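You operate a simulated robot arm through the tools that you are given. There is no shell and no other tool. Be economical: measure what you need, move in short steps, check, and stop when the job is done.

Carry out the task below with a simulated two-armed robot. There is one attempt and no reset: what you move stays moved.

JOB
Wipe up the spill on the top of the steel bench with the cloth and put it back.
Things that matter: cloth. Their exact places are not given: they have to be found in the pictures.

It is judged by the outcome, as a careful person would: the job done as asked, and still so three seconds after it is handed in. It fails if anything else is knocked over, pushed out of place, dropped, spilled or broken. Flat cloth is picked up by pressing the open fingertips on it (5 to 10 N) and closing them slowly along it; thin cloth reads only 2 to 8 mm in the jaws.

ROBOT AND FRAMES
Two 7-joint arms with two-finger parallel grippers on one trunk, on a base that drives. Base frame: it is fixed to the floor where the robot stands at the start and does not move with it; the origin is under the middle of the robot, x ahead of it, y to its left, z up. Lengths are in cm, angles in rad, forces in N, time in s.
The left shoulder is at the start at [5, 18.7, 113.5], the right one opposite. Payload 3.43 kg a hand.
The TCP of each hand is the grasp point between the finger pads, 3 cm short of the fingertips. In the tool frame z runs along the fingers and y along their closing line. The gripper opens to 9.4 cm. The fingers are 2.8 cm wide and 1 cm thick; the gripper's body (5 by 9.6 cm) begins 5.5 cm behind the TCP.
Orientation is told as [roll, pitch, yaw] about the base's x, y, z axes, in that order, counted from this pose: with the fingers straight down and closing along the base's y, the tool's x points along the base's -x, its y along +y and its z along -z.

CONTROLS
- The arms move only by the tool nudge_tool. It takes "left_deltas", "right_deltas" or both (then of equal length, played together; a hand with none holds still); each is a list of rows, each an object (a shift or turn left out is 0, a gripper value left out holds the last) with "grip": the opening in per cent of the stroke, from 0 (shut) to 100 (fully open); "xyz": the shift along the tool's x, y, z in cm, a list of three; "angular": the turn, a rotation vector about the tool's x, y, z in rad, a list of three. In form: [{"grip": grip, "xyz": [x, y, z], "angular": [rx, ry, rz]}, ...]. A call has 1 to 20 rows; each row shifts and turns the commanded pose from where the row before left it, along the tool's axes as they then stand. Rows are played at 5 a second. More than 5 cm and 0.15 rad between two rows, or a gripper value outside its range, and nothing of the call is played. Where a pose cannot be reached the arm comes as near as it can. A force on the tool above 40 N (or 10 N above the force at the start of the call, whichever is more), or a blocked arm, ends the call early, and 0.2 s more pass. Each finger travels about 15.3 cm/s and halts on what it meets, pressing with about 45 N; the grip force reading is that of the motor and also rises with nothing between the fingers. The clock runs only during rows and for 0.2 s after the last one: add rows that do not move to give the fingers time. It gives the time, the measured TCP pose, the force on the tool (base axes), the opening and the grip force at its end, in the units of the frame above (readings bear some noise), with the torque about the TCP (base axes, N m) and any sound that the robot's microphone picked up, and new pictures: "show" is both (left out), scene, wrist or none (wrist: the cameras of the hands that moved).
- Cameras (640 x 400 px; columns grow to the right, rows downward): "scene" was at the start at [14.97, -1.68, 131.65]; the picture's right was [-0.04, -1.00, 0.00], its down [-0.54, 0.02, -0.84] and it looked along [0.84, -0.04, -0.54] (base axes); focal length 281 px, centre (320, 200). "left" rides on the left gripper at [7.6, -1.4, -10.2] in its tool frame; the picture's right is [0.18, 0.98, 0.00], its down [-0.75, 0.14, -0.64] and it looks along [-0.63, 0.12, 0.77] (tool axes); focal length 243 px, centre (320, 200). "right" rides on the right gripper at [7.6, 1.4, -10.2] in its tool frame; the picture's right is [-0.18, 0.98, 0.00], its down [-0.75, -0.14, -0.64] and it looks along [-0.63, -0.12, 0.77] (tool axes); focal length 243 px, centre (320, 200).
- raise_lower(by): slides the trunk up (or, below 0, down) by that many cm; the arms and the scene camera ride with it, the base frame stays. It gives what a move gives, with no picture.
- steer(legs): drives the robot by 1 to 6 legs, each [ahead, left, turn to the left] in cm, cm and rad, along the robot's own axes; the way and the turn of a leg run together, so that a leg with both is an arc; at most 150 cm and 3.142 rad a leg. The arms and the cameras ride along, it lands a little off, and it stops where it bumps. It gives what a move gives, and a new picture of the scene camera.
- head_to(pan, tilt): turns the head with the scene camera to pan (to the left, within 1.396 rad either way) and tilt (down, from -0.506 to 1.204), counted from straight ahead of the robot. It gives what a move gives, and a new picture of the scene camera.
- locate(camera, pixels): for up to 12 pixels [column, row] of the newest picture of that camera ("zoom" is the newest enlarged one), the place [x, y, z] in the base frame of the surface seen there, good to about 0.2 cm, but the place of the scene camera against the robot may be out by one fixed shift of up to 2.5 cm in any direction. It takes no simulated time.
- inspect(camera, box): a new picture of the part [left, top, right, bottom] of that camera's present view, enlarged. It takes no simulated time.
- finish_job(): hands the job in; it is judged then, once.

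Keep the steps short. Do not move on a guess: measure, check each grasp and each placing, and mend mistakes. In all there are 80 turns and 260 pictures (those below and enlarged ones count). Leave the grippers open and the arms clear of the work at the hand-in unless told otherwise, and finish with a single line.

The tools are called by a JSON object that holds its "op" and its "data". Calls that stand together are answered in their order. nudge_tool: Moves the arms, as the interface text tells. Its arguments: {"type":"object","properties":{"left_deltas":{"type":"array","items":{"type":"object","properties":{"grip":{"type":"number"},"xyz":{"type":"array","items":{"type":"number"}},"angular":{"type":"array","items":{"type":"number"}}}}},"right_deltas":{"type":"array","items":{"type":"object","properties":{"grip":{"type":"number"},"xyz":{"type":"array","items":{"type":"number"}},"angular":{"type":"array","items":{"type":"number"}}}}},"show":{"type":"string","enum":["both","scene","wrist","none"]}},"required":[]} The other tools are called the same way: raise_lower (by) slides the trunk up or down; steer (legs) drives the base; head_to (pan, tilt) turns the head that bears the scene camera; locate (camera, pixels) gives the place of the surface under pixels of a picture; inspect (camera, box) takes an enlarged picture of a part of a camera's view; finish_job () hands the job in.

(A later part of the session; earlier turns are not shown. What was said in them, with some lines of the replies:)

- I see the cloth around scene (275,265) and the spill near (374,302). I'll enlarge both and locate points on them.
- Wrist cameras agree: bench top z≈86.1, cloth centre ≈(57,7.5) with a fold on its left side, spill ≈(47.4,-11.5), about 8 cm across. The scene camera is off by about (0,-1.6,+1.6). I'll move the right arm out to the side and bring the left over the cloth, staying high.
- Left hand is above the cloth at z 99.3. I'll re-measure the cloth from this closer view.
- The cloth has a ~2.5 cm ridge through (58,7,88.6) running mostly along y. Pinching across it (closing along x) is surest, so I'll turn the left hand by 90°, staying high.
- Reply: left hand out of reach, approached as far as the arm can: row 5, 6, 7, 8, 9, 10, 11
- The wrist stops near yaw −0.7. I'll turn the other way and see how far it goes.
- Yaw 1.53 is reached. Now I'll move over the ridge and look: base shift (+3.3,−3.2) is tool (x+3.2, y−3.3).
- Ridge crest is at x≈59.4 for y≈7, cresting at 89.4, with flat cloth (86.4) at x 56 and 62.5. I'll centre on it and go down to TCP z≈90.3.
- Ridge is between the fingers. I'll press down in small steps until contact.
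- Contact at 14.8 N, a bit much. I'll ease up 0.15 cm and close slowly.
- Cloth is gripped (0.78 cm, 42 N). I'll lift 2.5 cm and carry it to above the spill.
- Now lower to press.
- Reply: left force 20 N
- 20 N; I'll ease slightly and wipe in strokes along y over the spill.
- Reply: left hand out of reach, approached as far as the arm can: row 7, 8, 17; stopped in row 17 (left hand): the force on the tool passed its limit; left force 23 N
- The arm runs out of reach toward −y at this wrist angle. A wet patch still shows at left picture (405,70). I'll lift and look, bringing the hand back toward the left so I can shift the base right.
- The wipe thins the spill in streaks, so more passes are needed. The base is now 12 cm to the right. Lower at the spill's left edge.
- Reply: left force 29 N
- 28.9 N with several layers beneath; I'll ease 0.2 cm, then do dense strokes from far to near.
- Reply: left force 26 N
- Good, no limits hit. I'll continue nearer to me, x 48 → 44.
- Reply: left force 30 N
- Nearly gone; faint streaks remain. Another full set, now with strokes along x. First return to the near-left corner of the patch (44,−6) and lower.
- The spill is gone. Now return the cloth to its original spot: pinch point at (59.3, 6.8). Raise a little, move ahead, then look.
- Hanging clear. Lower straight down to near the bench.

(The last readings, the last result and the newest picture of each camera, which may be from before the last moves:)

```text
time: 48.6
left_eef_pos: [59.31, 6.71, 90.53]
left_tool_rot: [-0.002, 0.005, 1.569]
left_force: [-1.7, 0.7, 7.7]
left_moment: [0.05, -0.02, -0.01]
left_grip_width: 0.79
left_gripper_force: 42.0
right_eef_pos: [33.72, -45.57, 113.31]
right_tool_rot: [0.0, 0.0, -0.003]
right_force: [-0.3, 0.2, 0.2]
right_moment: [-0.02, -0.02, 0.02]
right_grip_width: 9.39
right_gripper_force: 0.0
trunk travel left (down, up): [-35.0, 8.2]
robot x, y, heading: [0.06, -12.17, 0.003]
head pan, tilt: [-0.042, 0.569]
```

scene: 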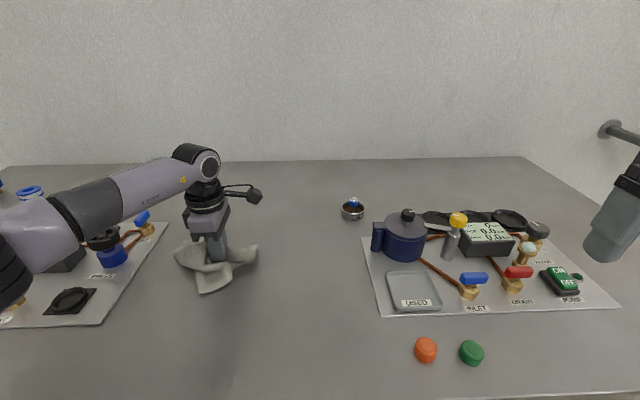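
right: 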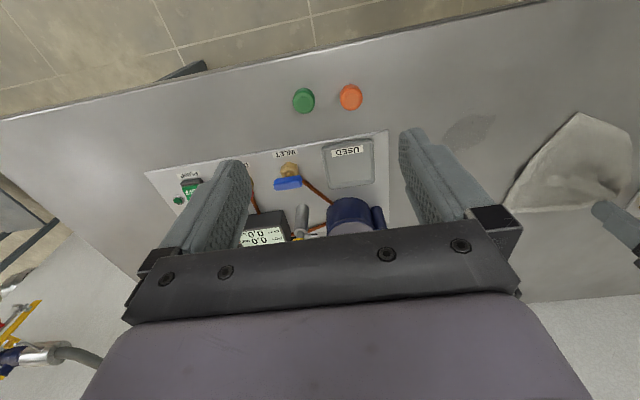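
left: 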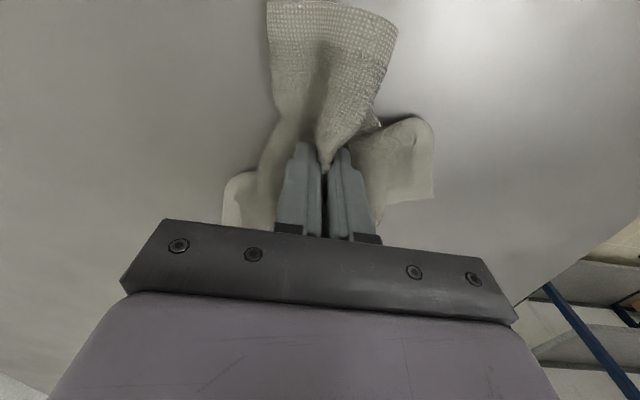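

Cloth is on the bench at its spot, clear of the panel. Open gently, then rise straight up.

{"op": "nudge_tool", "data": {"left_deltas": [{"grip": 15}, {"grip": 30}, {"grip": 40}, {}, {"xyz": [0, 0, -1]}, {"xyz": [0, 0, -2]}, {"xyz": [0, 0, -4]}, {"xyz": [0, 0, -4]}, {"xyz": [0, 0, -4]}, {}]}}

{"op": "inspect", "data": {"camera": "scene", "box": [120, 200, 320, 325]}}

```text
time: 50.8
left_eef_pos: [59.35, 7.0, 105.35]
left_tool_rot: [0.002, 0.006, 1.569]
left_force: [0.9, -0.1, 0.0]
left_moment: [0.01, 0.0, -0.01]
left_grip_width: 3.74
left_gripper_force: 0.0
right_eef_pos: [33.75, -45.37, 113.25]
right_tool_rot: [0.0, 0.0, -0.005]
right_force: [1.2, -0.3, -0.1]
right_moment: [0.03, 0.03, 0.0]
right_grip_width: 9.39
right_gripper_force: 0.1
trunk travel left (down, up): [-35.0, 8.2]
robot x, y, heading: [0.08, -11.78, -0.004]
head pan, tilt: [-0.042, 0.569]
```

scene: 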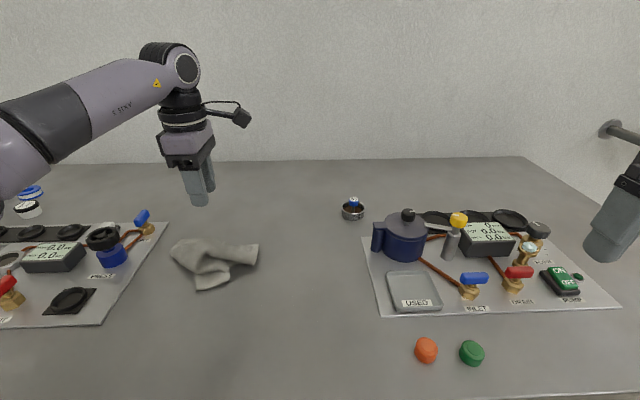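
left: 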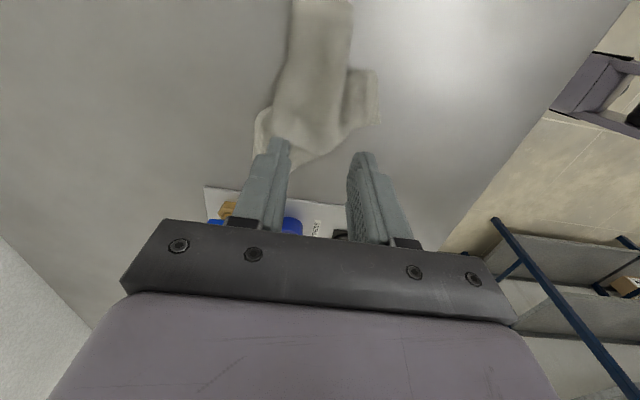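

```text
3.20 times, centred on (220, 262) of scene
```

zoom: 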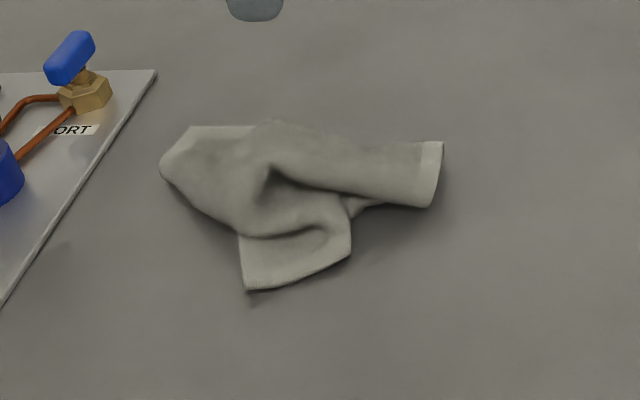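

Cloth is released at its place. I'll check its position against the original and take a final careful look at the spill area.

{"op": "locate", "data": {"camera": "scene", "pixels": [[172, 252], [256, 248], [200, 289], [228, 280], [186, 241], [215, 260]]}}

{"op": "inspect", "data": {"camera": "scene", "box": [260, 260, 360, 322]}}

```text
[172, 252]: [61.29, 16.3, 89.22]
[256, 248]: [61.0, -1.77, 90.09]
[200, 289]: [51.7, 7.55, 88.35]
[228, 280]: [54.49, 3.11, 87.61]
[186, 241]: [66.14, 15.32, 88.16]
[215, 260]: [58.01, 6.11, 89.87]
```

```text
6.40 times, centred on (310, 291) of scene
```

zoom: 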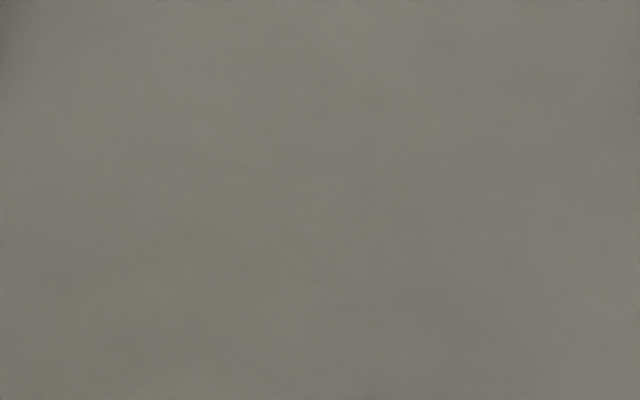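

Cloth centre is ≈(59,8), matching the original, and the bench is clean. I'll open the left gripper and withdraw up and back.

{"op": "nudge_tool", "data": {"left_deltas": [{"grip": 100, "xyz": [0, 0, -4]}, {"xyz": [0, 3, -2]}, {"xyz": [0, 4, 0]}, {"xyz": [0, 4, 0]}, {"xyz": [0, 4, 0]}, {}, {}], "show": "scene"}}

```text
time: 52.4
left_eef_pos: [44.34, 6.89, 111.37]
left_tool_rot: [0.001, 0.005, 1.57]
left_force: [0.0, -0.3, 0.8]
left_moment: [0.03, -0.01, -0.01]
left_grip_width: 9.4
left_gripper_force: 0.0
right_eef_pos: [33.66, -45.46, 113.4]
right_tool_rot: [0.0, 0.0, -0.003]
right_force: [-0.4, 0.1, -0.2]
right_moment: [0.01, 0.0, -0.02]
right_grip_width: 9.37
right_gripper_force: 0.1
trunk travel left (down, up): [-35.0, 8.2]
robot x, y, heading: [-0.38, -12.16, -0.005]
head pan, tilt: [-0.042, 0.569]
```

scene: 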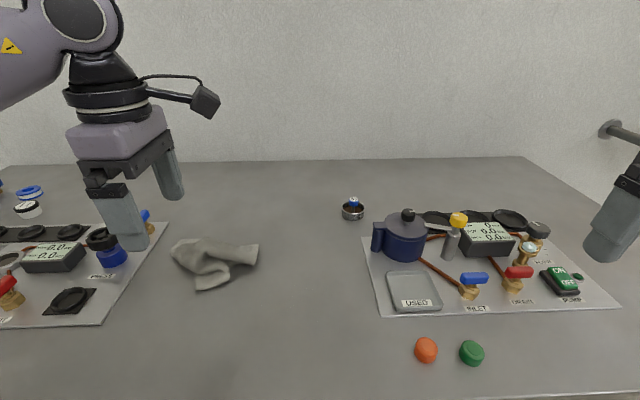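

The spill is gone, the cloth is back in its place, nothing else looks moved, and both arms are clear with grippers open. Handing in.

{"op": "finish_job", "data": {}}

```text
The job is handed in.
```

The spill on the steel bench is wiped up and the cloth is back in its original spot, though crumpled rather than spread flat.
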